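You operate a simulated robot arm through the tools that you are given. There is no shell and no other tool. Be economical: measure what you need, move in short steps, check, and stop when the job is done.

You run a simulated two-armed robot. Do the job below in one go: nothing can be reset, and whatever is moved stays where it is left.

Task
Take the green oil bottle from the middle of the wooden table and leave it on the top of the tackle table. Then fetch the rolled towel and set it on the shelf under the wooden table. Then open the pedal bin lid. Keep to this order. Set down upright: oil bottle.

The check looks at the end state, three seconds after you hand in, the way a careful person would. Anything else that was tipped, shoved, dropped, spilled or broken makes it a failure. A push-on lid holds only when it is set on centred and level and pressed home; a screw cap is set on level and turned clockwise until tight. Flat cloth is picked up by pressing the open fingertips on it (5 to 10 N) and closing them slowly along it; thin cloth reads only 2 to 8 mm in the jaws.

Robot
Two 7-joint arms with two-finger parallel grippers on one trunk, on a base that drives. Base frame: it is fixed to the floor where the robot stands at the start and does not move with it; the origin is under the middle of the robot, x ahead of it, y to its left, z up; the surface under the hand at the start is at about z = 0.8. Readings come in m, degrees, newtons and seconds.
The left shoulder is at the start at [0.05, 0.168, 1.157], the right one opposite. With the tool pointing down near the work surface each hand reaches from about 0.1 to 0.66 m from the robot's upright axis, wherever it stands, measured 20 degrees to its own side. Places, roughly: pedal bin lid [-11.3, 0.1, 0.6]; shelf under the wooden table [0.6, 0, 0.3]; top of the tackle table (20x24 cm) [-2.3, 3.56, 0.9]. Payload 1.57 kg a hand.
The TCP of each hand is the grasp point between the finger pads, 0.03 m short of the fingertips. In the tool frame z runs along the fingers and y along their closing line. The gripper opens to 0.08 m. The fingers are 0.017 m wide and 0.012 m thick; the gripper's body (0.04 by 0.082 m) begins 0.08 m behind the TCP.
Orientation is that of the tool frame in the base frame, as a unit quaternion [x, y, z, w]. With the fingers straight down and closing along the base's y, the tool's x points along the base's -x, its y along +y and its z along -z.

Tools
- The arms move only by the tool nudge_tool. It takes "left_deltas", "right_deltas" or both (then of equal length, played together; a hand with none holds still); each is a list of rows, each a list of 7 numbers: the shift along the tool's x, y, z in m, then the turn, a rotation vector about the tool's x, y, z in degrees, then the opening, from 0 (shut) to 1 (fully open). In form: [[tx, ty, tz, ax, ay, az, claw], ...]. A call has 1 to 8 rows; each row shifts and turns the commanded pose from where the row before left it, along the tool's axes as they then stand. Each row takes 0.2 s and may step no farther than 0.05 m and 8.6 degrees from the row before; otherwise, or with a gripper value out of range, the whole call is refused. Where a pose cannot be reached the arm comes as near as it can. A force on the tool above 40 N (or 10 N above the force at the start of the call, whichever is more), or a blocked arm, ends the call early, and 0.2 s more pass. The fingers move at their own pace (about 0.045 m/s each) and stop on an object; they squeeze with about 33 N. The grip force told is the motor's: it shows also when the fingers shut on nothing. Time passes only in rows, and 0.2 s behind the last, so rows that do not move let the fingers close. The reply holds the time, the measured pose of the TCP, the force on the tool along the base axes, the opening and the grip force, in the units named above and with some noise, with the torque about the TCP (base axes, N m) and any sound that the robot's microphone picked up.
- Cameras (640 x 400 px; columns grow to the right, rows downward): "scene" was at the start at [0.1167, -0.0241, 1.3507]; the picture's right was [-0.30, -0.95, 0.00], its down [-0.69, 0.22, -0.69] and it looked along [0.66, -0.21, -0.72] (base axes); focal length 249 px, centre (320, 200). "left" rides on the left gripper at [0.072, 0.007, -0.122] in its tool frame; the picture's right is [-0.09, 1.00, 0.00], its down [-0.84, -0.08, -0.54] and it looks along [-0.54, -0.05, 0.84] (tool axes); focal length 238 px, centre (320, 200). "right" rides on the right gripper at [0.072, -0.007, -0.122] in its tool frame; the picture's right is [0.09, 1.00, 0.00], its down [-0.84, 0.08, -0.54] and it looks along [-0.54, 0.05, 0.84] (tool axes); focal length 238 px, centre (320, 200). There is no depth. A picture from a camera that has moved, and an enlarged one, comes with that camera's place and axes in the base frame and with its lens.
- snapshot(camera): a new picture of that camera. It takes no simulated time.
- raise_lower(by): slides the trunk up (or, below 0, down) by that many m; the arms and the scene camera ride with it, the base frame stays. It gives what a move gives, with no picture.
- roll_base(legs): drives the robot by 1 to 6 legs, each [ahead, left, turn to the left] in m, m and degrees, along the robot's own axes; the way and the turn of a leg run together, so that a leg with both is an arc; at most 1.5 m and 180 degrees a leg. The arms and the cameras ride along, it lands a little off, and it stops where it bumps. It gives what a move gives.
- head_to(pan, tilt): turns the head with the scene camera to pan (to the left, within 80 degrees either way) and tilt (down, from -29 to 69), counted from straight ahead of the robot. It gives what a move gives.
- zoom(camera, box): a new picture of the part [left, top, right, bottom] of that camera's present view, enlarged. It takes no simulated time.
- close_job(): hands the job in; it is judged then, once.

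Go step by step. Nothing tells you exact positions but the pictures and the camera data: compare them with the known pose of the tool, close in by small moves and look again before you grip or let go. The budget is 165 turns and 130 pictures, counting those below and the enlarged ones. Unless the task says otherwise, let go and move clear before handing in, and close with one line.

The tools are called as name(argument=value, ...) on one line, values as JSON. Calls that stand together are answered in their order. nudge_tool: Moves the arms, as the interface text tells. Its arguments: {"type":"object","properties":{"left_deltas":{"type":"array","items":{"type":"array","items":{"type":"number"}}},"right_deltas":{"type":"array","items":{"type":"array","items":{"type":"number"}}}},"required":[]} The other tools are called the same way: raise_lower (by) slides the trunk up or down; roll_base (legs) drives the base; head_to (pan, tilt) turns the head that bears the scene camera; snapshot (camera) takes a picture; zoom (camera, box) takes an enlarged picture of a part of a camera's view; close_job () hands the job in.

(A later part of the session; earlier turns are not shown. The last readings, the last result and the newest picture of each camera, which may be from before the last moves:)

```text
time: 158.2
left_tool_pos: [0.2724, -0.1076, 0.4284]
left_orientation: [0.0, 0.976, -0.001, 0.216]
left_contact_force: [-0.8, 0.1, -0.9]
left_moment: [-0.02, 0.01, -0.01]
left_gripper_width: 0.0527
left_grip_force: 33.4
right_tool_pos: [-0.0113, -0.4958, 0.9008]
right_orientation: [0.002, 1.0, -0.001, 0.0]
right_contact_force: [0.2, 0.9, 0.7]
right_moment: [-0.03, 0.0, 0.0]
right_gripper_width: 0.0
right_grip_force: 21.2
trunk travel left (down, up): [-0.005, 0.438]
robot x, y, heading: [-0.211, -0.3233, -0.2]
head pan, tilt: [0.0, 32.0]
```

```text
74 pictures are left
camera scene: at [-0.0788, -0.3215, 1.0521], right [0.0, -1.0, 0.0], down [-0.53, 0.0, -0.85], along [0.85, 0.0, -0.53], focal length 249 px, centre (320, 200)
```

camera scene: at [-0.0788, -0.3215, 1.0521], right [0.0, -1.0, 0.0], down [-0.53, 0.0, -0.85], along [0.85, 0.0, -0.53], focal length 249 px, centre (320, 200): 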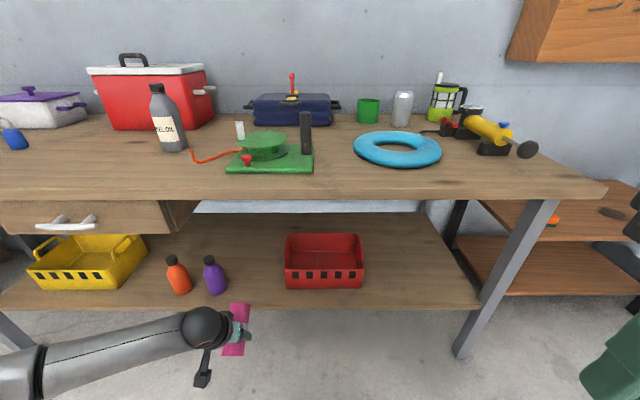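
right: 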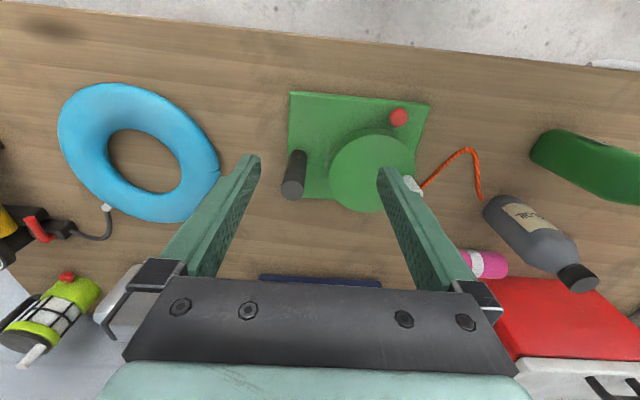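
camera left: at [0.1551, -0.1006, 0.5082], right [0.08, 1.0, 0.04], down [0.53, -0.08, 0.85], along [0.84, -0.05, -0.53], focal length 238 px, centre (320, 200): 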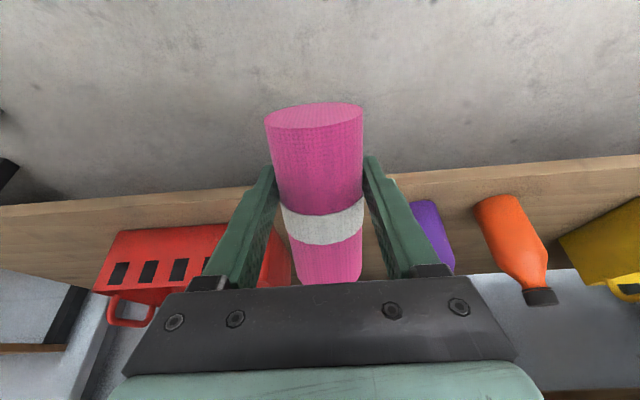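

Lined up with the gap; I'll shift 1.5 cm left and drive in under the table.

roll_base(legs=[[0.13, 0.016, 0]])

snapshot(camera="scene")

snapshot(camera="left")

```text
time: 159.5
left_tool_pos: [0.4019, -0.0931, 0.4286]
left_orientation: [0.0, 0.976, 0.0, 0.217]
left_contact_force: [-0.5, 0.4, -1.4]
left_moment: [-0.01, 0.03, -0.05]
left_gripper_width: 0.0523
left_grip_force: 32.6
right_tool_pos: [0.1183, -0.4809, 0.9001]
right_orientation: [0.003, 1.0, -0.001, 0.001]
right_contact_force: [-0.1, -0.5, -0.5]
right_moment: [0.01, 0.02, -0.01]
right_gripper_width: 0.0002
right_grip_force: 20.7
trunk travel left (down, up): [-0.005, 0.438]
robot x, y, heading: [-0.0814, -0.3039, -0.3]
head pan, tilt: [0.0, 32.0]
```

```text
73 pictures are left
camera scene: at [0.0508, -0.3064, 1.0521], right [-0.01, -1.0, 0.0], down [-0.53, 0.0, -0.85], along [0.85, 0.0, -0.53], focal length 249 px, centre (320, 200)
```

scene: 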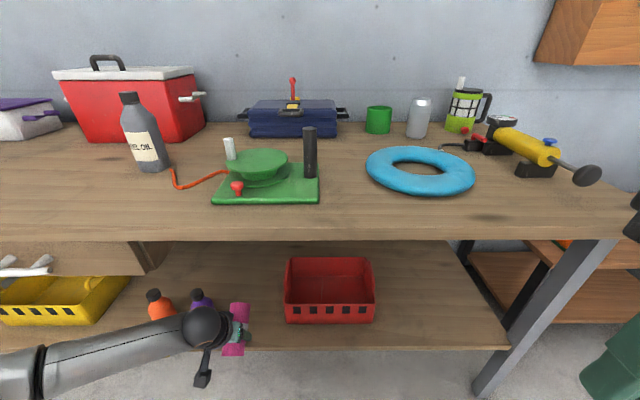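

```text
72 pictures are left
camera left: at [0.285, -0.0859, 0.5082], right [0.08, 1.0, 0.04], down [0.53, -0.08, 0.85], along [0.84, -0.05, -0.53], focal length 238 px, centre (320, 200)
```

left: 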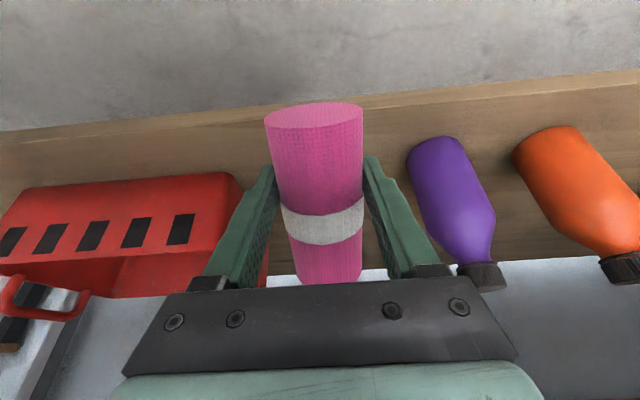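

The gap fits the hand, but the bent forearm would come near the drawer. So I'll keep the base here and extend the arm forward instead, which straightens it.

nudge_tool(left_deltas=[[-0.0378, 0, 0.0176, 0, 0, 0, 0], [-0.0378, 0, 0.0176, 0, 0, 0, 0], [0, 0, 0, 0, 0, 0, 0]])

snapshot(camera="scene")

snapshot(camera="left")

```text
time: 160.3
left_tool_pos: [0.4876, -0.0938, 0.4279]
left_orientation: [0.0, 0.976, 0.001, 0.216]
left_contact_force: [0.2, 0.5, -1.1]
left_moment: [0.01, 0.04, 0.0]
left_gripper_width: 0.0525
left_grip_force: 33.5
right_tool_pos: [0.1175, -0.4824, 0.8996]
right_orientation: [0.003, 1.0, 0.0, 0.001]
right_contact_force: [-0.2, -0.6, 0.3]
right_moment: [0.03, 0.03, 0.0]
right_gripper_width: 0.0
right_grip_force: 21.5
trunk travel left (down, up): [-0.005, 0.438]
robot x, y, heading: [-0.0791, -0.3068, -0.0]
head pan, tilt: [0.0, 32.0]
```

```text
71 pictures are left
camera scene: at [0.0509, -0.3064, 1.0521], right [-0.01, -1.0, 0.0], down [-0.53, 0.0, -0.85], along [0.85, 0.0, -0.53], focal length 249 px, centre (320, 200)
```

scene: 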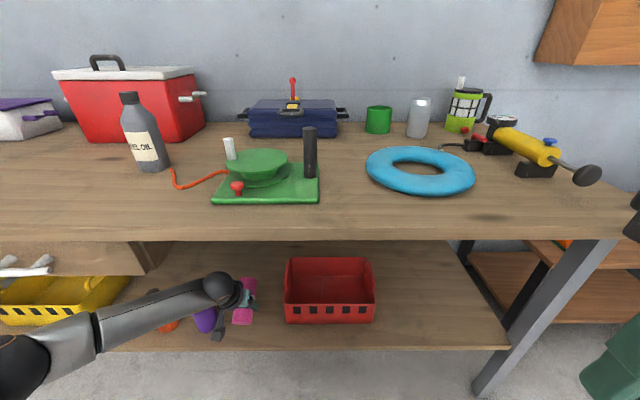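

```text
70 pictures are left
camera left: at [0.3703, -0.086, 0.5079], right [0.09, 1.0, 0.04], down [0.53, -0.08, 0.84], along [0.84, -0.05, -0.53], focal length 238 px, centre (320, 200)
```

left: 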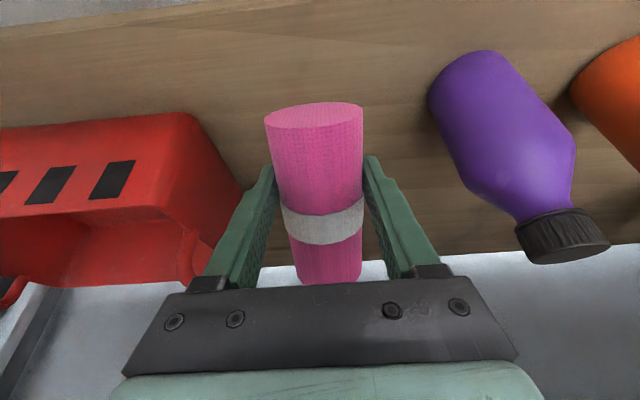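

Extending the last 4 cm, then lowering toward the shelf.

nudge_tool(left_deltas=[[-0.0378, 0, 0.0176, 0, 0, 0, 0], [0.0169, 0, 0.0363, 0, 0, 0, 0], [0.0085, 0, 0.0181, 0, 0, 0, 0], [0, 0, 0, 0, 0, 0, 0]])

snapshot(camera="scene")

snapshot(camera="left")

```text
time: 161.3
left_tool_pos: [0.5308, -0.0926, 0.374]
left_orientation: [0.0, 0.975, -0.001, 0.222]
left_contact_force: [-0.1, 2.2, 22.7]
left_moment: [0.13, 0.58, -0.08]
left_gripper_width: 0.0524
left_grip_force: 33.0
right_tool_pos: [0.1166, -0.481, 0.9016]
right_orientation: [0.003, 1.0, 0.001, 0.002]
right_contact_force: [0.5, 0.0, -0.8]
right_moment: [0.04, -0.01, -0.03]
right_gripper_width: 0.0001
right_grip_force: 21.2
trunk travel left (down, up): [-0.005, 0.438]
robot x, y, heading: [-0.0792, -0.3071, -0.2]
head pan, tilt: [0.0, 32.0]
```

```text
69 pictures are left
camera scene: at [0.0492, -0.307, 1.0528], right [-0.01, -1.0, 0.0], down [-0.53, 0.0, -0.85], along [0.85, 0.0, -0.53], focal length 249 px, centre (320, 200)
```

scene: 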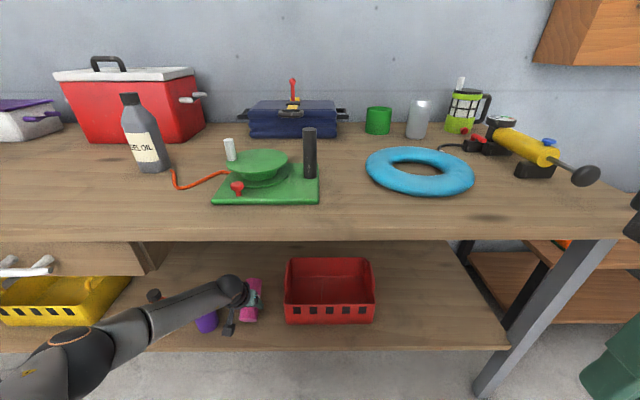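

```text
68 pictures are left
camera left: at [0.4136, -0.0849, 0.4516], right [0.08, 1.0, 0.04], down [0.52, -0.08, 0.85], along [0.85, -0.05, -0.52], focal length 238 px, centre (320, 200)
```

left: 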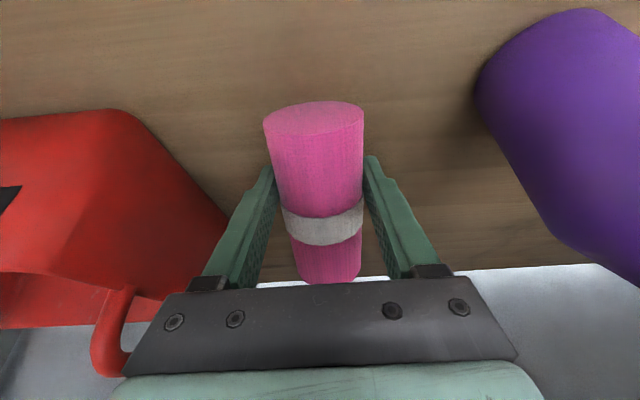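

Contact at about 23 N: the rear end of the roll touches the shelf. I'll relieve the load, then loosen gradually so the roll settles flat between the fingers.

nudge_tool(left_deltas=[[-0.001, 0, -0.002, 0, 0, 0, 0], [0, 0, 0, 0, 0, 0, 0.66], [0, 0, 0, 0, 0, 0, 0.68], [0, 0, 0, 0, 0, 0, 0.7], [0, 0, 0, 0, 0, 0, 0.72], [0, 0, 0, 0, 0, 0, 0.74], [0, 0, 0, 0, 0, 0, 0.76]])

snapshot(camera="left")

```text
time: 162.9
left_tool_pos: [0.5279, -0.0928, 0.3715]
left_orientation: [0.001, 0.976, 0.0, 0.216]
left_contact_force: [0.4, 0.7, -0.5]
left_moment: [0.02, 0.01, 0.0]
left_gripper_width: 0.0605
left_grip_force: 0.0
right_tool_pos: [0.1172, -0.4821, 0.9007]
right_orientation: [0.003, 1.0, -0.001, 0.001]
right_contact_force: [0.5, -0.8, -0.3]
right_moment: [-0.01, -0.01, 0.0]
right_gripper_width: 0.0001
right_grip_force: 21.3
trunk travel left (down, up): [-0.005, 0.438]
robot x, y, heading: [-0.0781, -0.3063, -0.2]
head pan, tilt: [0.0, 32.0]
```

```text
67 pictures are left
camera left: at [0.4108, -0.0851, 0.4502], right [0.08, 1.0, 0.04], down [0.53, -0.08, 0.85], along [0.84, -0.05, -0.53], focal length 238 px, centre (320, 200)
```

left: 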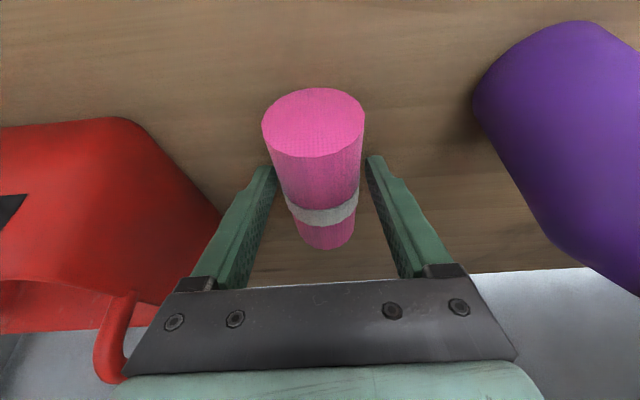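

The roll has settled flat on the shelf. Opening fully and withdrawing along the tool axis.

nudge_tool(left_deltas=[[0, 0, 0, 0, 0, 0, 0.9], [0, 0, 0, 0, 0, 0, 0.95], [0, 0, -0.03, 0, 0, 0, 0.95], [0, 0, -0.04, 0, 0, 0, 0.95], [0.03, 0, -0.01, 0, 0, 0, 0.95], [0, 0, 0, 0, 0, 0, 0.95]])

snapshot(camera="left")

snapshot(camera="scene")

```text
time: 164.3
left_tool_pos: [0.4648, -0.092, 0.43]
left_orientation: [0.001, 0.976, -0.001, 0.216]
left_contact_force: [0.0, 0.7, 0.4]
left_moment: [-0.04, -0.02, -0.02]
left_gripper_width: 0.0761
left_grip_force: 0.0
right_tool_pos: [0.1182, -0.4817, 0.9]
right_orientation: [0.002, 1.0, 0.0, 0.001]
right_contact_force: [0.6, -0.2, 0.3]
right_moment: [-0.01, -0.01, 0.01]
right_gripper_width: 0.0
right_grip_force: 21.0
trunk travel left (down, up): [-0.005, 0.438]
robot x, y, heading: [-0.08, -0.3086, -0.2]
head pan, tilt: [0.0, 32.0]
```

```text
66 pictures are left
camera left: at [0.3487, -0.0844, 0.5095], right [0.08, 1.0, 0.04], down [0.53, -0.08, 0.85], along [0.84, -0.05, -0.53], focal length 238 px, centre (320, 200)
```

left: 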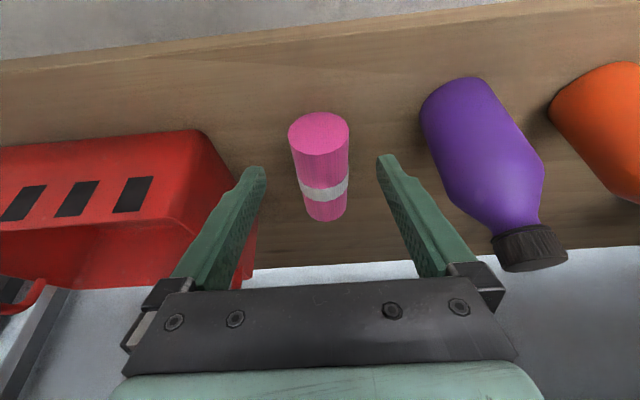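

```text
65 pictures are left
camera scene: at [0.0508, -0.3064, 1.0521], right [-0.01, -1.0, 0.0], down [-0.53, 0.0, -0.85], along [0.85, 0.0, -0.53], focal length 249 px, centre (320, 200)
```

scene: 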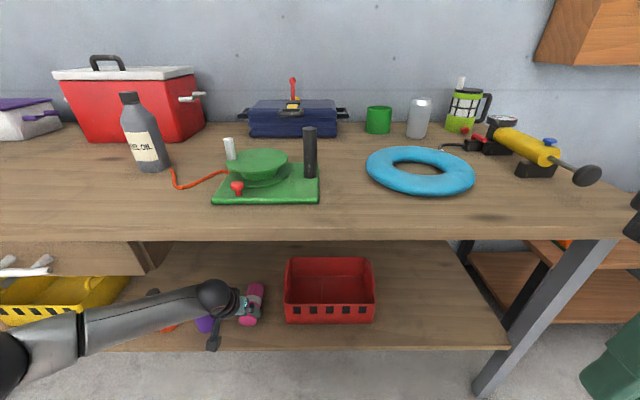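

I'll back away and check the towel from a better angle.

roll_base(legs=[[-0.4, 0, 0]])

snapshot(camera="scene")

zoom(camera="scene", box=[200, 180, 400, 305])

```text
time: 166.8
left_tool_pos: [0.0697, -0.0917, 0.4307]
left_orientation: [0.003, 0.976, 0.0, 0.217]
left_contact_force: [-0.1, 0.2, 0.5]
left_moment: [-0.01, -0.01, 0.01]
left_gripper_width: 0.0762
left_grip_force: 0.1
right_tool_pos: [-0.2818, -0.4801, 0.9019]
right_orientation: [0.006, 1.0, 0.0, 0.0]
right_contact_force: [0.3, 0.4, 1.3]
right_moment: [0.01, 0.01, -0.03]
right_gripper_width: 0.0001
right_grip_force: 20.5
trunk travel left (down, up): [-0.005, 0.438]
robot x, y, heading: [-0.4728, -0.3036, -0.5]
head pan, tilt: [0.0, 32.0]
```

```text
64 pictures are left
camera scene: at [-0.3468, -0.3038, 1.0521], right [-0.01, -1.0, 0.0], down [-0.53, 0.01, -0.85], along [0.85, -0.01, -0.53], focal length 249 px, centre (320, 200)
```

scene: 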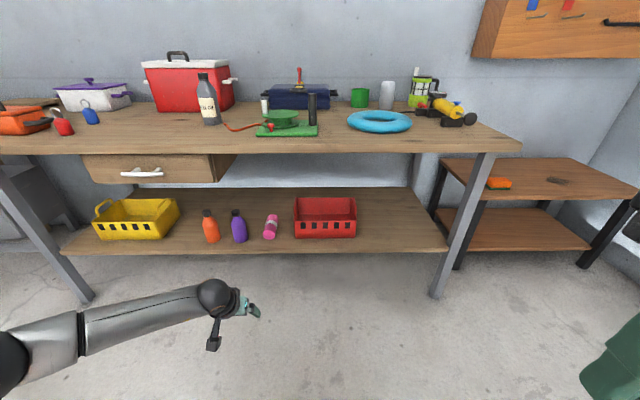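

```text
3.20 times, centred on (300, 242) of scene
camera zoom: at [-0.3468, -0.3038, 1.0521], right [-0.01, -1.0, 0.0], down [-0.53, 0.01, -0.85], along [0.85, -0.01, -0.53], focal length 798 px, centre (384, 64)
```

zoom: 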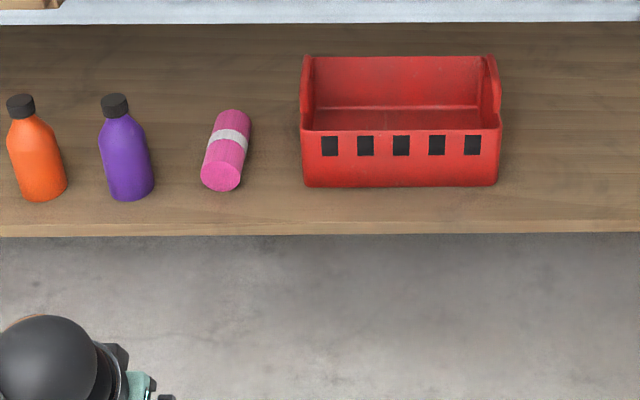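

The towel lies flat on the shelf with its neighbours untouched. Now I'll tuck the arm, raise the trunk and turn toward the bin at x≈-11.3.

nudge_tool(left_deltas=[[0, 0, -0.04, 0, 8.4, 0, 0.5], [0, 0, -0.04, 0, 8.4, 0, 0], [0, 0, -0.045, 0, 8.2, 0, 0], [0.02, 0, -0.045, 0, 0, 0, 0], [0.04, 0, -0.03, 0, 0, 0, 0], [0.04, 0, -0.03, 0, 0, 0, 0], [0.04, 0, -0.03, 0, 0, 0, 0], [0.03, -0.03, -0.02, 0, 0, 0, 0]])

raise_lower(by=0.3)

roll_base(legs=[[-0.3, 0, 0], [0, 0, 180]])

head_to(pan=0, tilt=12)

snapshot(camera="scene")

```text
time: 168.6
left_tool_pos: [-0.1341, -0.1201, 0.7022]
left_orientation: [0.004, 1.0, 0.0, 0.0]
left_contact_force: [-0.4, 1.0, 0.7]
left_moment: [-0.02, 0.0, -0.01]
left_gripper_width: 0.0001
left_grip_force: 21.5
right_tool_pos: [-0.2814, -0.4784, 0.9003]
right_orientation: [0.006, 1.0, 0.0, 0.0]
right_contact_force: [0.8, 0.0, -0.3]
right_moment: [-0.01, -0.02, -0.02]
right_gripper_width: 0.0
right_grip_force: 21.3
trunk travel left (down, up): [-0.005, 0.438]
robot x, y, heading: [-0.4766, -0.3035, -0.6]
head pan, tilt: [0.0, 32.0]
```

```text
time: 171.6
left_tool_pos: [-0.1334, -0.1195, 1.0019]
left_orientation: [0.004, 1.0, 0.0, 0.0]
left_contact_force: [-0.1, 0.4, -1.2]
left_moment: [0.01, -0.01, 0.0]
left_gripper_width: 0.0
left_grip_force: 21.5
right_tool_pos: [-0.2816, -0.4777, 1.2005]
right_orientation: [0.005, 1.0, 0.0, 0.0]
right_contact_force: [0.2, 0.0, -0.4]
right_moment: [0.01, 0.01, 0.02]
right_gripper_width: 0.0
right_grip_force: 21.3
trunk travel left (down, up): [-0.305, 0.138]
robot x, y, heading: [-0.4784, -0.3009, -0.9]
head pan, tilt: [0.0, 32.0]
```

```text
time: 180.9
left_tool_pos: [-1.1181, -0.4736, 1.0032]
left_orientation: [1.0, -0.013, 0.0, -0.001]
left_contact_force: [-0.1, 0.0, 0.5]
left_moment: [0.01, 0.01, 0.05]
left_gripper_width: 0.0
left_grip_force: 21.2
right_tool_pos: [-0.9653, -0.1169, 1.201]
right_orientation: [1.0, -0.016, 0.0, 0.001]
right_contact_force: [0.1, 0.3, 0.8]
right_moment: [-0.02, -0.03, 0.01]
right_gripper_width: 0.0001
right_grip_force: 21.1
trunk travel left (down, up): [-0.305, 0.138]
robot x, y, heading: [-0.7752, -0.2961, 178.2]
head pan, tilt: [0.0, 32.0]
```

```text
time: 181.8
left_tool_pos: [-1.1187, -0.4744, 1.0024]
left_orientation: [1.0, -0.013, 0.0, -0.001]
left_contact_force: [-0.9, -0.7, 0.0]
left_moment: [0.01, 0.0, -0.01]
left_gripper_width: 0.0
left_grip_force: 20.9
right_tool_pos: [-0.9645, -0.1181, 1.2002]
right_orientation: [1.0, -0.016, 0.001, 0.0]
right_contact_force: [0.3, 1.0, -0.9]
right_moment: [0.05, 0.0, -0.01]
right_gripper_width: 0.0
right_grip_force: 21.1
trunk travel left (down, up): [-0.305, 0.138]
robot x, y, heading: [-0.7712, -0.3003, 178.1]
head pan, tilt: [0.0, 12.0]
```

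```text
62 pictures are left
camera scene: at [-0.9057, -0.2936, 1.3843], right [0.03, 1.0, 0.0], down [0.21, -0.01, -0.98], along [-0.98, 0.03, -0.21], focal length 249 px, centre (320, 200)
```

scene: 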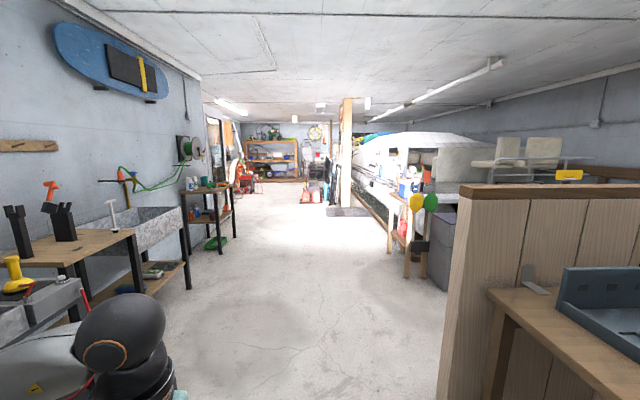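

zoom(camera="scene", box=[220, 110, 420, 235])

```text
3.20 times, centred on (320, 172) of scene
camera zoom: at [-0.9057, -0.2936, 1.3843], right [0.03, 1.0, 0.0], down [0.21, -0.01, -0.98], along [-0.98, 0.03, -0.21], focal length 798 px, centre (320, 288)
```

zoom: 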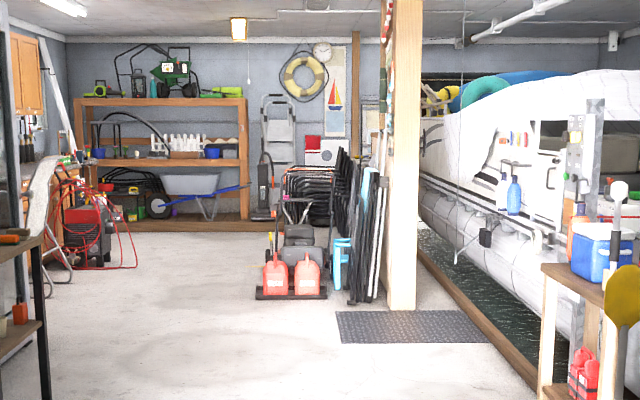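

The bin is at the far end, hidden behind stacked chairs and a fuel can cart (at about (-7, -0.6…0)). I'll drive the lane in stages, passing to the left of them.

roll_base(legs=[[1.5, 0.1, 1.9], [1.5, 0.15, 0], [1.4, 0.3, 0]])

snapshot(camera="scene")

```text
refused: leg 1 is longer than a leg can be; nothing moved
```

```text
60 pictures are left
camera scene: at [-0.9057, -0.2936, 1.3843], right [0.03, 1.0, 0.0], down [0.21, -0.01, -0.98], along [-0.98, 0.03, -0.21], focal length 249 px, centre (320, 200)
```

scene: 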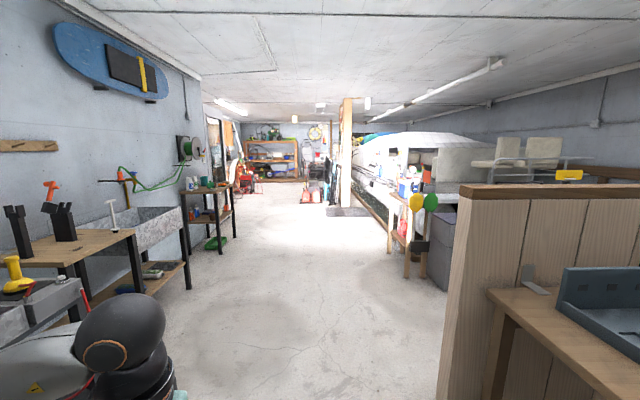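

roll_base(legs=[[1.45, 0.1, 1.9], [1.45, 0.15, 0], [1.4, 0.3, 0]])

snapshot(camera="scene")

```text
time: 202.6
left_tool_pos: [-5.4224, -0.9716, 1.003]
left_orientation: [1.0, 0.0, 0.0, 0.0]
left_contact_force: [-0.6, -0.6, 0.4]
left_moment: [0.0, -0.03, 0.02]
left_gripper_width: 0.0
left_grip_force: 20.9
right_tool_pos: [-5.2795, -0.6111, 1.2002]
right_orientation: [1.0, -0.002, 0.0, 0.0]
right_contact_force: [-0.2, 0.7, 0.3]
right_moment: [0.0, 0.0, 0.01]
right_gripper_width: 0.0
right_grip_force: 21.7
trunk travel left (down, up): [-0.305, 0.138]
robot x, y, heading: [-5.0801, -0.7872, 179.7]
head pan, tilt: [0.0, 12.0]
```

```text
59 pictures are left
camera scene: at [-5.2152, -0.7854, 1.3843], right [0.0, 1.0, 0.0], down [0.21, 0.0, -0.98], along [-0.98, 0.0, -0.21], focal length 249 px, centre (320, 200)
```

scene: 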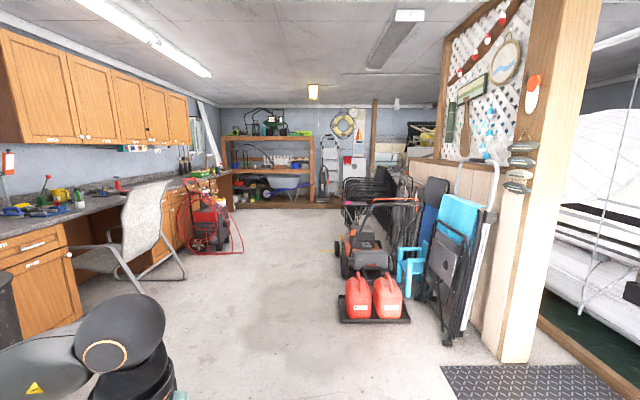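

The lane between the fuel cans/mower and the compressor is centred at y≈-1.2. Driving on.

roll_base(legs=[[1.4, 0.4, 0.3], [1.45, 0, 0], [1.2, 0, 0]])

head_to(pan=-25, tilt=20)

snapshot(camera="scene")

```text
time: 222.3
left_tool_pos: [-9.477, -1.4204, 1.0024]
left_orientation: [1.0, 0.018, -0.001, 0.0]
left_contact_force: [-0.5, -0.4, -0.3]
left_moment: [0.0, 0.02, -0.02]
left_gripper_width: 0.0001
left_grip_force: 21.1
right_tool_pos: [-9.3456, -1.0559, 1.2002]
right_orientation: [1.0, 0.016, 0.0, 0.0]
right_contact_force: [0.0, 0.0, -0.2]
right_moment: [-0.01, 0.04, 0.0]
right_gripper_width: 0.0001
right_grip_force: 21.4
trunk travel left (down, up): [-0.305, 0.138]
robot x, y, heading: [-9.1414, -1.2199, -178.3]
head pan, tilt: [0.0, 12.0]
```

```text
time: 223.2
left_tool_pos: [-9.477, -1.4214, 1.0019]
left_orientation: [1.0, 0.018, 0.0, 0.0]
left_contact_force: [-0.1, -0.7, 0.1]
left_moment: [0.01, 0.03, 0.03]
left_gripper_width: 0.0
left_grip_force: 21.6
right_tool_pos: [-9.3463, -1.0564, 1.2]
right_orientation: [1.0, 0.016, 0.0, 0.0]
right_contact_force: [-0.1, 0.4, -0.2]
right_moment: [0.03, 0.0, -0.02]
right_gripper_width: 0.0
right_grip_force: 21.2
trunk travel left (down, up): [-0.305, 0.138]
robot x, y, heading: [-9.1433, -1.2241, -178.1]
head pan, tilt: [-25.0, 20.0]
```

```text
58 pictures are left
camera scene: at [-9.2686, -1.1877, 1.3714], right [0.39, 0.92, 0.0], down [0.31, -0.13, -0.94], along [-0.86, 0.37, -0.34], focal length 249 px, centre (320, 200)
```

scene: 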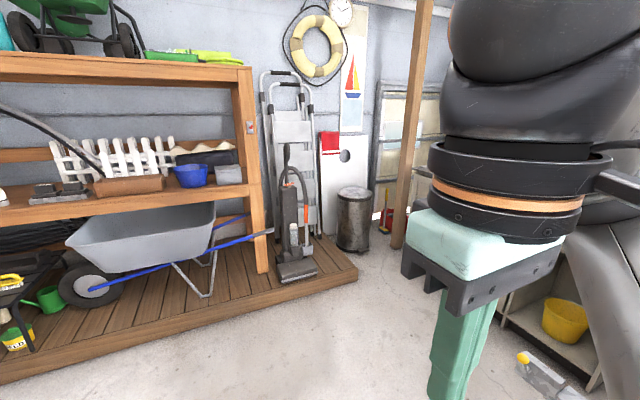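

The metal pedal bin is visible at px (353,215). Zooming in.

zoom(camera="scene", box=[300, 160, 420, 270])

```text
3.64 times, centred on (360, 215) of scene
camera zoom: at [-9.2686, -1.1877, 1.3714], right [0.39, 0.92, 0.0], down [0.31, -0.13, -0.94], along [-0.86, 0.37, -0.34], focal length 906 px, centre (174, 146)
```

zoom: 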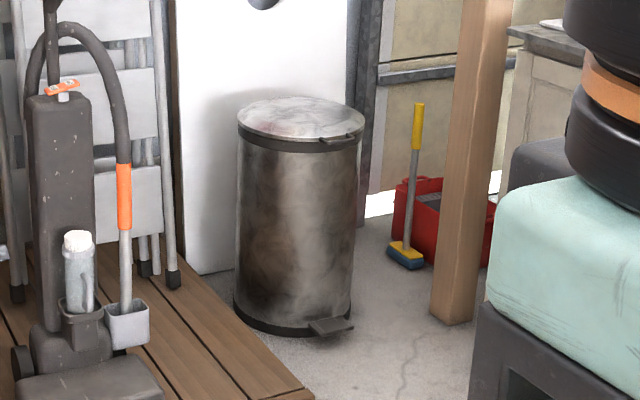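

The bin is at (-11.29, 0.06), its pedal and lid tab facing +x. I'll approach to (-10.15, -0.4) and look at the close surroundings (deck corner, post, dustpan).

roll_base(legs=[[0.95, -0.83, -1.9]])

head_to(pan=-20, tilt=35)

snapshot(camera="scene")

head_to(pan=-65, tilt=35)

snapshot(camera="scene")

```text
time: 230.9
left_tool_pos: [-10.4377, -0.5626, 1.0026]
left_orientation: [1.0, -0.015, 0.001, 0.0]
left_contact_force: [-0.7, 0.4, -0.4]
left_moment: [0.0, 0.02, 0.0]
left_gripper_width: 0.0
left_grip_force: 21.3
right_tool_pos: [-10.2818, -0.2073, 1.2004]
right_orientation: [1.0, -0.016, -0.001, 0.0]
right_contact_force: [0.2, 0.3, -0.2]
right_moment: [-0.02, 0.03, -0.01]
right_gripper_width: 0.0
right_grip_force: 21.4
trunk travel left (down, up): [-0.305, 0.138]
robot x, y, heading: [-10.0935, -0.3863, 178.2]
head pan, tilt: [-25.0, 20.0]
```

```text
time: 231.7
left_tool_pos: [-10.4378, -0.5638, 1.0028]
left_orientation: [1.0, -0.015, -0.001, -0.001]
left_contact_force: [-0.6, -0.1, -0.5]
left_moment: [0.02, -0.01, -0.03]
left_gripper_width: 0.0001
left_grip_force: 21.1
right_tool_pos: [-10.2829, -0.2076, 1.1996]
right_orientation: [1.0, -0.017, 0.001, -0.001]
right_contact_force: [-0.1, 0.3, 0.2]
right_moment: [0.02, -0.02, -0.01]
right_gripper_width: 0.0
right_grip_force: 21.0
trunk travel left (down, up): [-0.305, 0.138]
robot x, y, heading: [-10.091, -0.3864, 178.0]
head pan, tilt: [-20.0, 35.0]
```

```text
56 pictures are left
camera scene: at [-10.213, -0.3533, 1.3475], right [0.37, 0.93, 0.0], down [0.53, -0.21, -0.82], along [-0.76, 0.31, -0.57], focal length 249 px, centre (320, 200)
```

scene: 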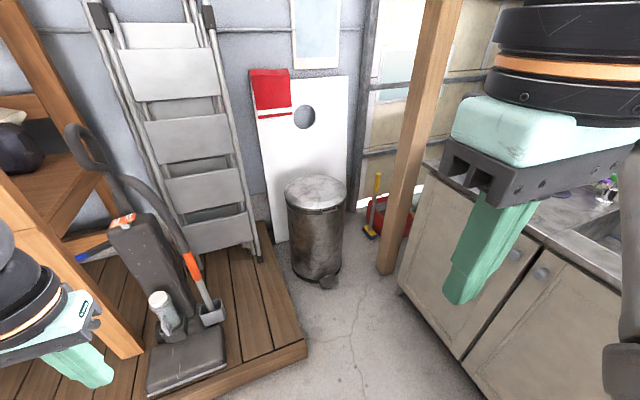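

```text
time: 232.8
left_tool_pos: [-10.4375, -0.5635, 1.0022]
left_orientation: [1.0, -0.015, 0.0, 0.0]
left_contact_force: [0.3, 0.2, -0.7]
left_moment: [0.05, -0.03, 0.02]
left_gripper_width: 0.0001
left_grip_force: 21.6
right_tool_pos: [-10.2831, -0.2073, 1.2004]
right_orientation: [1.0, -0.016, 0.0, 0.0]
right_contact_force: [-0.2, -1.4, 0.0]
right_moment: [0.01, -0.01, 0.01]
right_gripper_width: 0.0
right_grip_force: 21.6
trunk travel left (down, up): [-0.305, 0.138]
robot x, y, heading: [-10.0899, -0.3872, 178.1]
head pan, tilt: [-65.0, 35.0]
```

```text
55 pictures are left
camera scene: at [-10.1659, -0.3052, 1.3475], right [0.92, 0.39, 0.0], down [0.23, -0.53, -0.82], along [-0.32, 0.75, -0.57], focal length 249 px, centre (320, 200)
```

scene: 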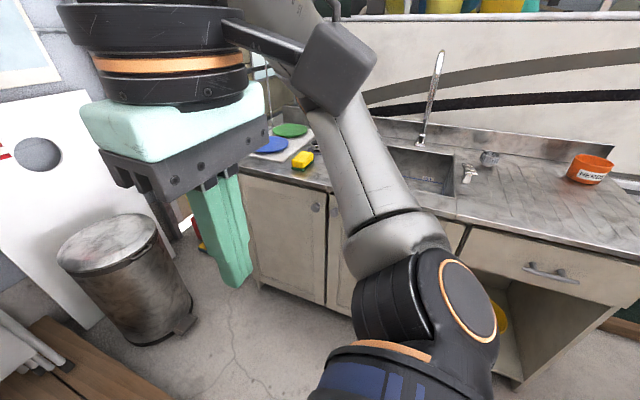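

The bin stands between the deck (right edge y≈-0.2) and the sink cabinet (front y≈0.5). I'll move in front of it at y≈0.14, lower the trunk a bit and look at the lid tab.

roll_base(legs=[[0.25, -0.52, 2]])

head_to(pan=5, tilt=40)

snapshot(camera="scene")

zoom(camera="scene", box=[250, 130, 410, 280])

```text
time: 237.9
left_tool_pos: [-10.6679, -0.0617, 1.0027]
left_orientation: [1.0, 0.0, 0.001, 0.0]
left_contact_force: [-0.5, 0.4, -0.4]
left_moment: [0.02, -0.01, 0.0]
left_gripper_width: 0.0
left_grip_force: 21.4
right_tool_pos: [-10.5221, 0.2983, 1.2004]
right_orientation: [1.0, -0.002, -0.001, 0.0]
right_contact_force: [0.6, 0.6, 0.0]
right_moment: [-0.01, 0.01, 0.0]
right_gripper_width: 0.0001
right_grip_force: 21.2
trunk travel left (down, up): [-0.305, 0.138]
robot x, y, heading: [-10.3239, 0.1254, 179.4]
head pan, tilt: [-65.0, 35.0]
stopped in leg 1: the robot was blocked; the commanded pose is now the measured one
```

```text
time: 239.3
left_tool_pos: [-10.6674, -0.0609, 1.0022]
left_orientation: [1.0, -0.002, 0.001, 0.0]
left_contact_force: [-0.2, -0.5, -0.5]
left_moment: [0.02, 0.02, 0.03]
left_gripper_width: 0.0001
left_grip_force: 21.2
right_tool_pos: [-10.5228, 0.2993, 1.2019]
right_orientation: [1.0, -0.003, 0.0, -0.001]
right_contact_force: [0.4, 0.3, 0.4]
right_moment: [-0.01, 0.01, 0.0]
right_gripper_width: 0.0
right_grip_force: 21.4
trunk travel left (down, up): [-0.305, 0.138]
robot x, y, heading: [-10.3227, 0.1266, 179.7]
head pan, tilt: [5.0, 40.0]
```

```text
54 pictures are left
camera scene: at [-10.4509, 0.1174, 1.3399], right [-0.08, 1.0, 0.0], down [0.64, 0.05, -0.77], along [-0.76, -0.06, -0.64], focal length 249 px, centre (320, 200)
```

scene: 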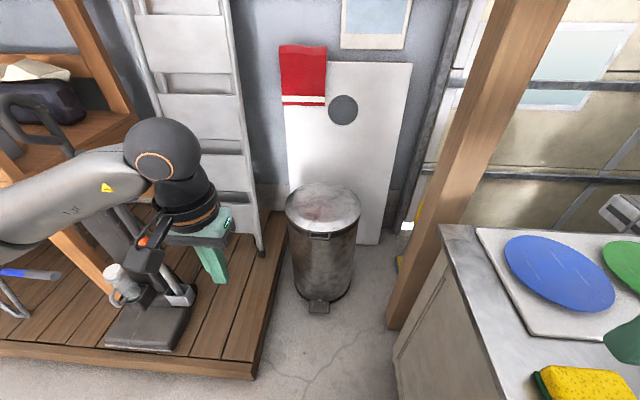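

```text
2.67 times, centred on (330, 205) of scene
camera zoom: at [-10.4509, 0.1174, 1.3399], right [-0.08, 1.0, 0.0], down [0.64, 0.05, -0.77], along [-0.76, -0.06, -0.64], focal length 665 px, centre (293, 187)
```

zoom: 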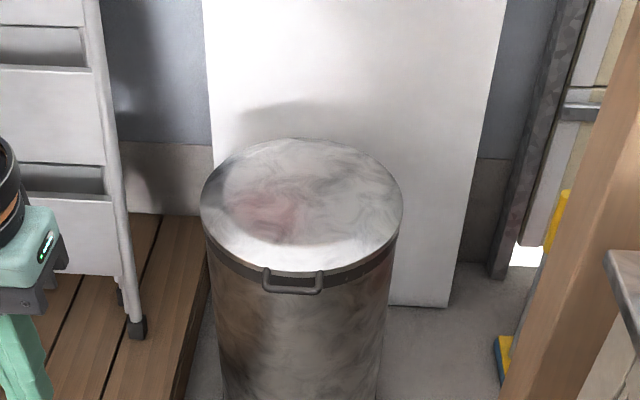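

The move stopped just short, blocked by something. I'll look right and down to find what touched before going on.

head_to(pan=-70, tilt=50)

snapshot(camera="scene")

snapshot(camera="right")

```text
time: 240.8
left_tool_pos: [-10.668, -0.0616, 1.0025]
left_orientation: [1.0, -0.002, 0.0, 0.0]
left_contact_force: [-0.3, 0.1, -0.6]
left_moment: [-0.04, 0.01, 0.01]
left_gripper_width: 0.0
left_grip_force: 21.3
right_tool_pos: [-10.523, 0.2992, 1.2003]
right_orientation: [1.0, -0.003, 0.0, 0.0]
right_contact_force: [-0.9, -0.9, 0.9]
right_moment: [0.03, 0.0, 0.0]
right_gripper_width: 0.0
right_grip_force: 21.8
trunk travel left (down, up): [-0.305, 0.138]
robot x, y, heading: [-10.3263, 0.127, 179.5]
head pan, tilt: [-70.0, 50.0]
```

```text
52 pictures are left
camera scene: at [-10.3921, 0.1967, 1.3258], right [0.94, 0.34, 0.0], down [0.26, -0.72, -0.64], along [-0.22, 0.61, -0.77], focal length 249 px, centre (320, 200)
```

scene: 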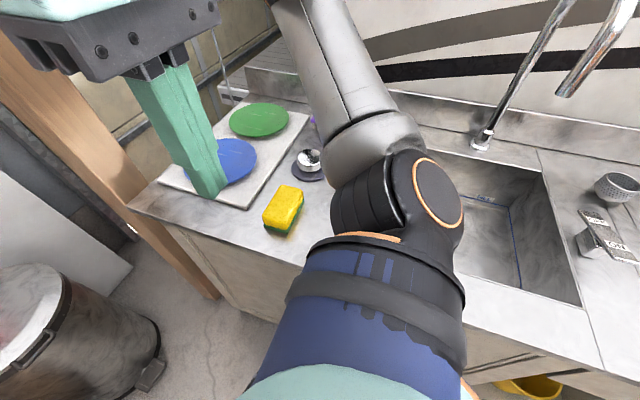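

```text
51 pictures are left
camera right: at [-10.4502, 0.3041, 1.3221], right [0.09, -1.0, 0.0], down [-0.84, -0.07, 0.54], along [-0.54, -0.05, -0.84], focal length 238 px, centre (320, 200)
```

right: 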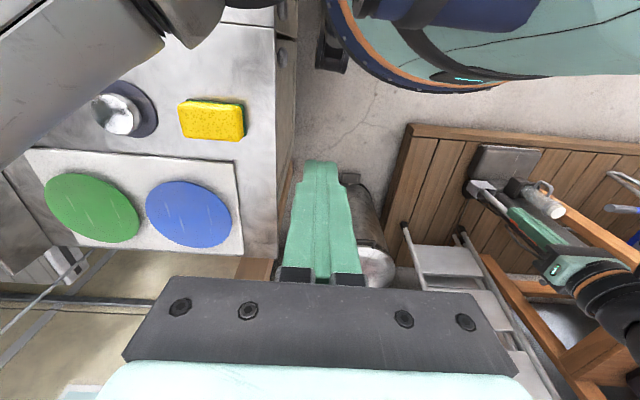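

The base touched the counter edge (y≈0.37); nothing there moved. I'll ease left 4 cm, lower the trunk with the right hand kept high, and extend the left hand forward.

roll_base(legs=[[0, 0.04, 0]])

nudge_tool(left_deltas=[[-0.045, 0, 0, 0, 0, 0, 0], [-0.045, 0, 0, 0, 0, 0, 0], [-0.045, 0, 0, 0, 0, 0, 0], [-0.045, 0, 0, 0, 0, 0, 0]], right_deltas=[[0, 0.02, -0.04, 0, 0, 0, 0], [0, 0.02, -0.04, 0, 0, 0, 0], [0, 0, -0.04, 0, 0, 0, 0], [0, 0, -0.03, 0, 0, 0, 0]])

raise_lower(by=-0.2)

nudge_tool(left_deltas=[[0, 0, 0, 0, -8.5, 0, 0], [0, 0, 0, 0, -8.5, 0, 0], [0, 0, 0, 0, -8.5, 0, 0], [0, 0, 0, 0, -8.5, 0, 0], [0, 0, 0, 0, -8.5, 0, 0], [0, 0, 0, 0, -8.5, 0, 0], [0, 0, 0, 0, -8.5, 0, 0], [0, 0, 0, 0, -8.5, 0, 0]])

nudge_tool(left_deltas=[[0, 0, 0, 0, -8.5, 0, 0], [0, 0, 0, 0, -8.5, 0, 0], [0, 0, 0, 0, -8, 0, 0], [0, 0, 0, 0, 0, 0, 0]])

head_to(pan=5, tilt=40)

snapshot(camera="scene")

```text
time: 241.8
left_tool_pos: [-10.6676, -0.1013, 1.0018]
left_orientation: [1.0, -0.001, 0.0, 0.0]
left_contact_force: [-0.1, -0.4, 0.4]
left_moment: [0.0, -0.01, -0.02]
left_gripper_width: 0.0
left_grip_force: 21.0
right_tool_pos: [-10.523, 0.2596, 1.2014]
right_orientation: [1.0, -0.003, 0.0, 0.001]
right_contact_force: [0.4, -0.5, 0.3]
right_moment: [0.0, -0.02, -0.02]
right_gripper_width: 0.0001
right_grip_force: 21.7
trunk travel left (down, up): [-0.305, 0.138]
robot x, y, heading: [-10.3241, 0.0863, 179.4]
head pan, tilt: [-70.0, 50.0]
```

```text
time: 242.8
left_tool_pos: [-10.8497, -0.0999, 1.0023]
left_orientation: [1.0, -0.003, 0.001, 0.0]
left_contact_force: [-0.7, -0.3, 0.0]
left_moment: [0.0, -0.03, 0.02]
left_gripper_width: 0.0001
left_grip_force: 21.2
right_tool_pos: [-10.5282, 0.21, 1.3284]
right_orientation: [1.0, -0.003, 0.0, 0.002]
right_contact_force: [-1.3, 0.8, 0.1]
right_moment: [-0.02, -0.04, -0.03]
right_gripper_width: 0.0
right_grip_force: 21.4
right hand out of reach, approached as far as the arm can: row 4
trunk travel left (down, up): [-0.305, 0.138]
robot x, y, heading: [-10.3277, 0.0859, 179.5]
head pan, tilt: [-70.0, 50.0]
```

```text
time: 245.0
left_tool_pos: [-10.8491, -0.0998, 0.8034]
left_orientation: [1.0, -0.001, 0.0, 0.0]
left_contact_force: [-0.6, 0.8, -0.5]
left_moment: [-0.01, -0.01, -0.04]
left_gripper_width: 0.0002
left_grip_force: 21.1
right_tool_pos: [-10.5269, 0.2098, 1.129]
right_orientation: [1.0, -0.004, -0.001, 0.001]
right_contact_force: [-0.3, 0.3, 0.1]
right_moment: [-0.03, 0.04, 0.0]
right_gripper_width: 0.0
right_grip_force: 21.0
trunk travel left (down, up): [-0.105, 0.338]
robot x, y, heading: [-10.3265, 0.0817, 179.5]
head pan, tilt: [-70.0, 50.0]
```

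```text
time: 246.8
left_tool_pos: [-10.8485, -0.1008, 0.8017]
left_orientation: [0.843, -0.001, -0.538, -0.002]
left_contact_force: [0.4, 0.4, -1.0]
left_moment: [0.02, 0.01, -0.02]
left_gripper_width: 0.0
left_grip_force: 21.2
right_tool_pos: [-10.5274, 0.21, 1.1283]
right_orientation: [1.0, -0.004, -0.001, 0.001]
right_contact_force: [-0.4, -0.5, -0.2]
right_moment: [0.01, -0.04, -0.03]
right_gripper_width: 0.0
right_grip_force: 21.5
trunk travel left (down, up): [-0.105, 0.338]
robot x, y, heading: [-10.3259, 0.0812, 179.7]
head pan, tilt: [-70.0, 50.0]
```

```text
time: 247.8
left_tool_pos: [-10.8495, -0.1011, 0.8021]
left_orientation: [0.842, 0.0, -0.539, 0.0]
left_contact_force: [0.1, 0.2, 0.4]
left_moment: [-0.02, 0.0, 0.0]
left_gripper_width: 0.0
left_grip_force: 21.5
left hand out of reach, approached as far as the arm can: row 1, 2, 3
right_tool_pos: [-10.5281, 0.2115, 1.128]
right_orientation: [1.0, -0.003, -0.001, 0.001]
right_contact_force: [-0.5, -0.6, 0.2]
right_moment: [-0.02, 0.01, 0.01]
right_gripper_width: 0.0
right_grip_force: 20.9
trunk travel left (down, up): [-0.105, 0.338]
robot x, y, heading: [-10.3299, 0.0845, 179.7]
head pan, tilt: [-70.0, 50.0]
```

```text
time: 249.2
left_tool_pos: [-10.8485, -0.1004, 0.8032]
left_orientation: [0.843, -0.001, -0.539, -0.001]
left_contact_force: [-0.2, -0.4, -0.7]
left_moment: [-0.01, 0.0, 0.02]
left_gripper_width: 0.0
left_grip_force: 21.3
right_tool_pos: [-10.5276, 0.2112, 1.1288]
right_orientation: [1.0, -0.004, -0.001, 0.002]
right_contact_force: [0.0, 0.4, -1.0]
right_moment: [-0.01, 0.0, 0.0]
right_gripper_width: 0.0001
right_grip_force: 21.6
trunk travel left (down, up): [-0.105, 0.338]
robot x, y, heading: [-10.3284, 0.0818, 179.7]
head pan, tilt: [5.0, 40.0]
```

```text
50 pictures are left
camera scene: at [-10.4511, 0.0783, 1.1399], right [-0.08, 1.0, 0.0], down [0.64, 0.05, -0.77], along [-0.76, -0.06, -0.64], focal length 249 px, centre (320, 200)
```

scene: 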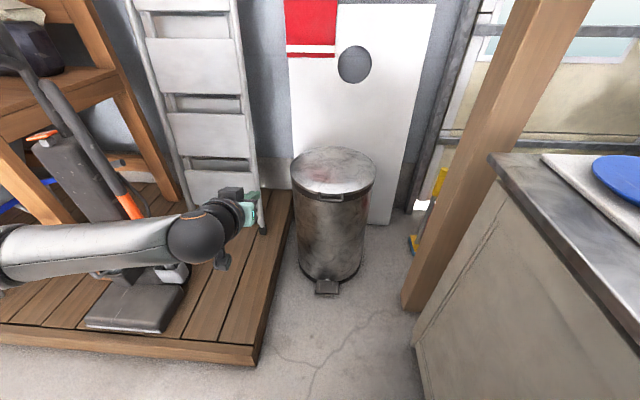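

The wrist stops at 25° below horizontal, which still works for hooking under the lid handle at about (-11.125, 0.06, 0.57). I'll shift the hand right to line up with it and creep the base ahead.

nudge_tool(left_deltas=[[0, -0.04, 0, 0, 0, 0, 0], [0, -0.04, 0, 0, 0, 0, 0], [0, -0.04, 0, 0, 0, 0, 0], [0, -0.04, 0, 0, 0, 0, 0], [0, 0, 0, 0, 0, 0, 0]])

roll_base(legs=[[0.15, 0, 0]])

snapshot(camera="scene")

snapshot(camera="left")

```text
time: 250.4
left_tool_pos: [-10.8489, 0.0585, 0.8005]
left_orientation: [0.843, 0.0, -0.538, 0.0]
left_contact_force: [0.8, 0.2, -0.3]
left_moment: [0.0, 0.0, -0.01]
left_gripper_width: 0.0
left_grip_force: 21.7
right_tool_pos: [-10.528, 0.2107, 1.1273]
right_orientation: [1.0, -0.003, -0.001, 0.002]
right_contact_force: [0.1, 0.5, 0.8]
right_moment: [-0.01, 0.02, -0.01]
right_gripper_width: 0.0001
right_grip_force: 21.5
trunk travel left (down, up): [-0.105, 0.338]
robot x, y, heading: [-10.3281, 0.0849, 179.4]
head pan, tilt: [5.0, 40.0]
```

```text
time: 251.8
left_tool_pos: [-10.9994, 0.059, 0.8012]
left_orientation: [0.843, 0.001, -0.538, 0.0]
left_contact_force: [0.5, -0.8, 1.0]
left_moment: [0.01, 0.03, 0.01]
left_gripper_width: 0.0002
left_grip_force: 21.2
right_tool_pos: [-10.6768, 0.2105, 1.1283]
right_orientation: [1.0, -0.003, -0.001, 0.001]
right_contact_force: [0.2, 0.0, 0.3]
right_moment: [0.0, -0.01, 0.01]
right_gripper_width: 0.0001
right_grip_force: 21.4
trunk travel left (down, up): [-0.105, 0.338]
robot x, y, heading: [-10.4745, 0.0835, 179.4]
head pan, tilt: [5.0, 40.0]
```

```text
49 pictures are left
camera scene: at [-10.6002, 0.0791, 1.1399], right [-0.08, 1.0, 0.0], down [0.64, 0.05, -0.77], along [-0.76, -0.06, -0.64], focal length 249 px, centre (320, 200)
```

scene: 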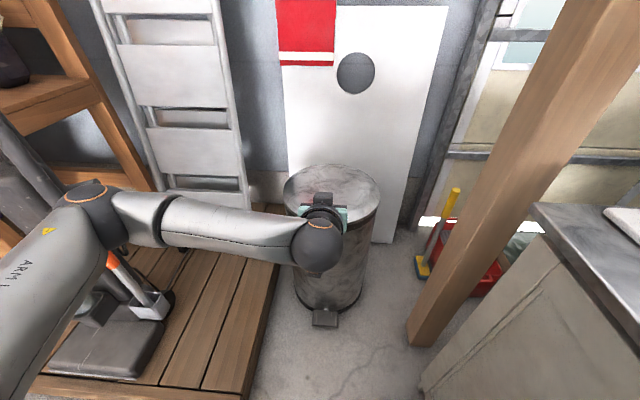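

```text
48 pictures are left
camera left: at [-10.8572, 0.052, 0.7866], right [-0.04, -1.0, 0.08], down [0.14, 0.08, 0.99], along [-0.99, 0.05, 0.14], focal length 238 px, centre (320, 200)
```

left: 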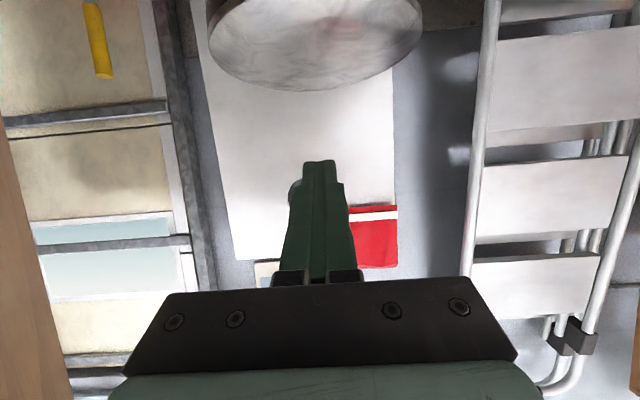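

The left camera now looks horizontally at the bin (upside-down). I'll lower the hand in front of the bin and look at the handle.

nudge_tool(left_deltas=[[0.0363, 0, 0.0168, 0, 0, 0, 0], [0.0363, 0, 0.0168, 0, 0, 0, 0], [0.0363, 0, 0.0168, 0, 0, 0, 0], [0.0363, 0, 0.0168, 0, 0, 0, 0], [0.0363, 0, 0.0168, 0, 0, 0, 0], [0.0363, 0, 0.0168, 0, 0, 0, 0], [0, 0, 0, 0, 0, 0, 0]])

snapshot(camera="left")

zoom(camera="scene", box=[240, 140, 420, 340])

```text
time: 253.4
left_tool_pos: [-10.999, 0.0567, 0.5607]
left_orientation: [0.843, 0.001, -0.538, 0.001]
left_contact_force: [0.0, 0.1, 0.0]
left_moment: [-0.01, 0.01, -0.01]
left_gripper_width: 0.0
left_grip_force: 21.4
right_tool_pos: [-10.6772, 0.2117, 1.1286]
right_orientation: [1.0, -0.003, -0.001, 0.001]
right_contact_force: [0.4, 0.8, 0.8]
right_moment: [0.03, -0.02, 0.01]
right_gripper_width: 0.0002
right_grip_force: 21.0
trunk travel left (down, up): [-0.105, 0.338]
robot x, y, heading: [-10.472, 0.0849, 179.6]
head pan, tilt: [5.0, 40.0]
```

```text
47 pictures are left
camera left: at [-10.858, 0.0511, 0.5465], right [-0.04, -1.0, 0.08], down [0.14, 0.08, 0.99], along [-0.99, 0.05, 0.13], focal length 238 px, centre (320, 200)
```

left: 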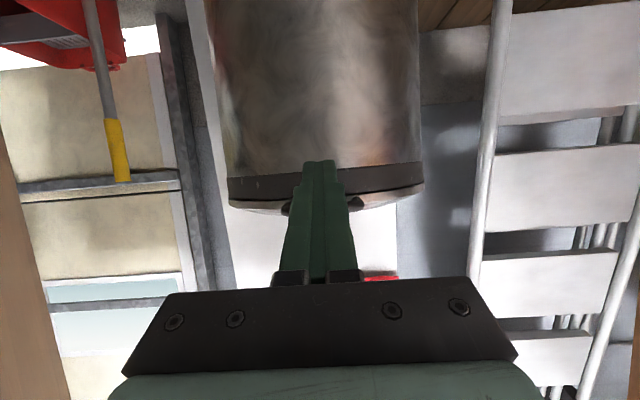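

```text
2.00 times, centred on (330, 240) of scene
camera zoom: at [-10.6002, 0.0792, 1.1399], right [-0.08, 1.0, 0.0], down [0.64, 0.05, -0.77], along [-0.76, -0.06, -0.64], focal length 499 px, centre (300, 120)
```

zoom: 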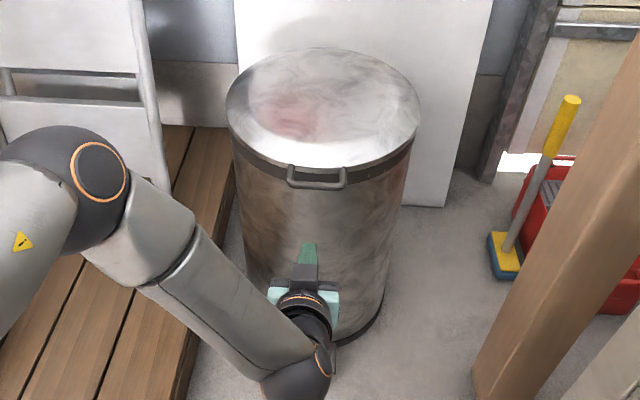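

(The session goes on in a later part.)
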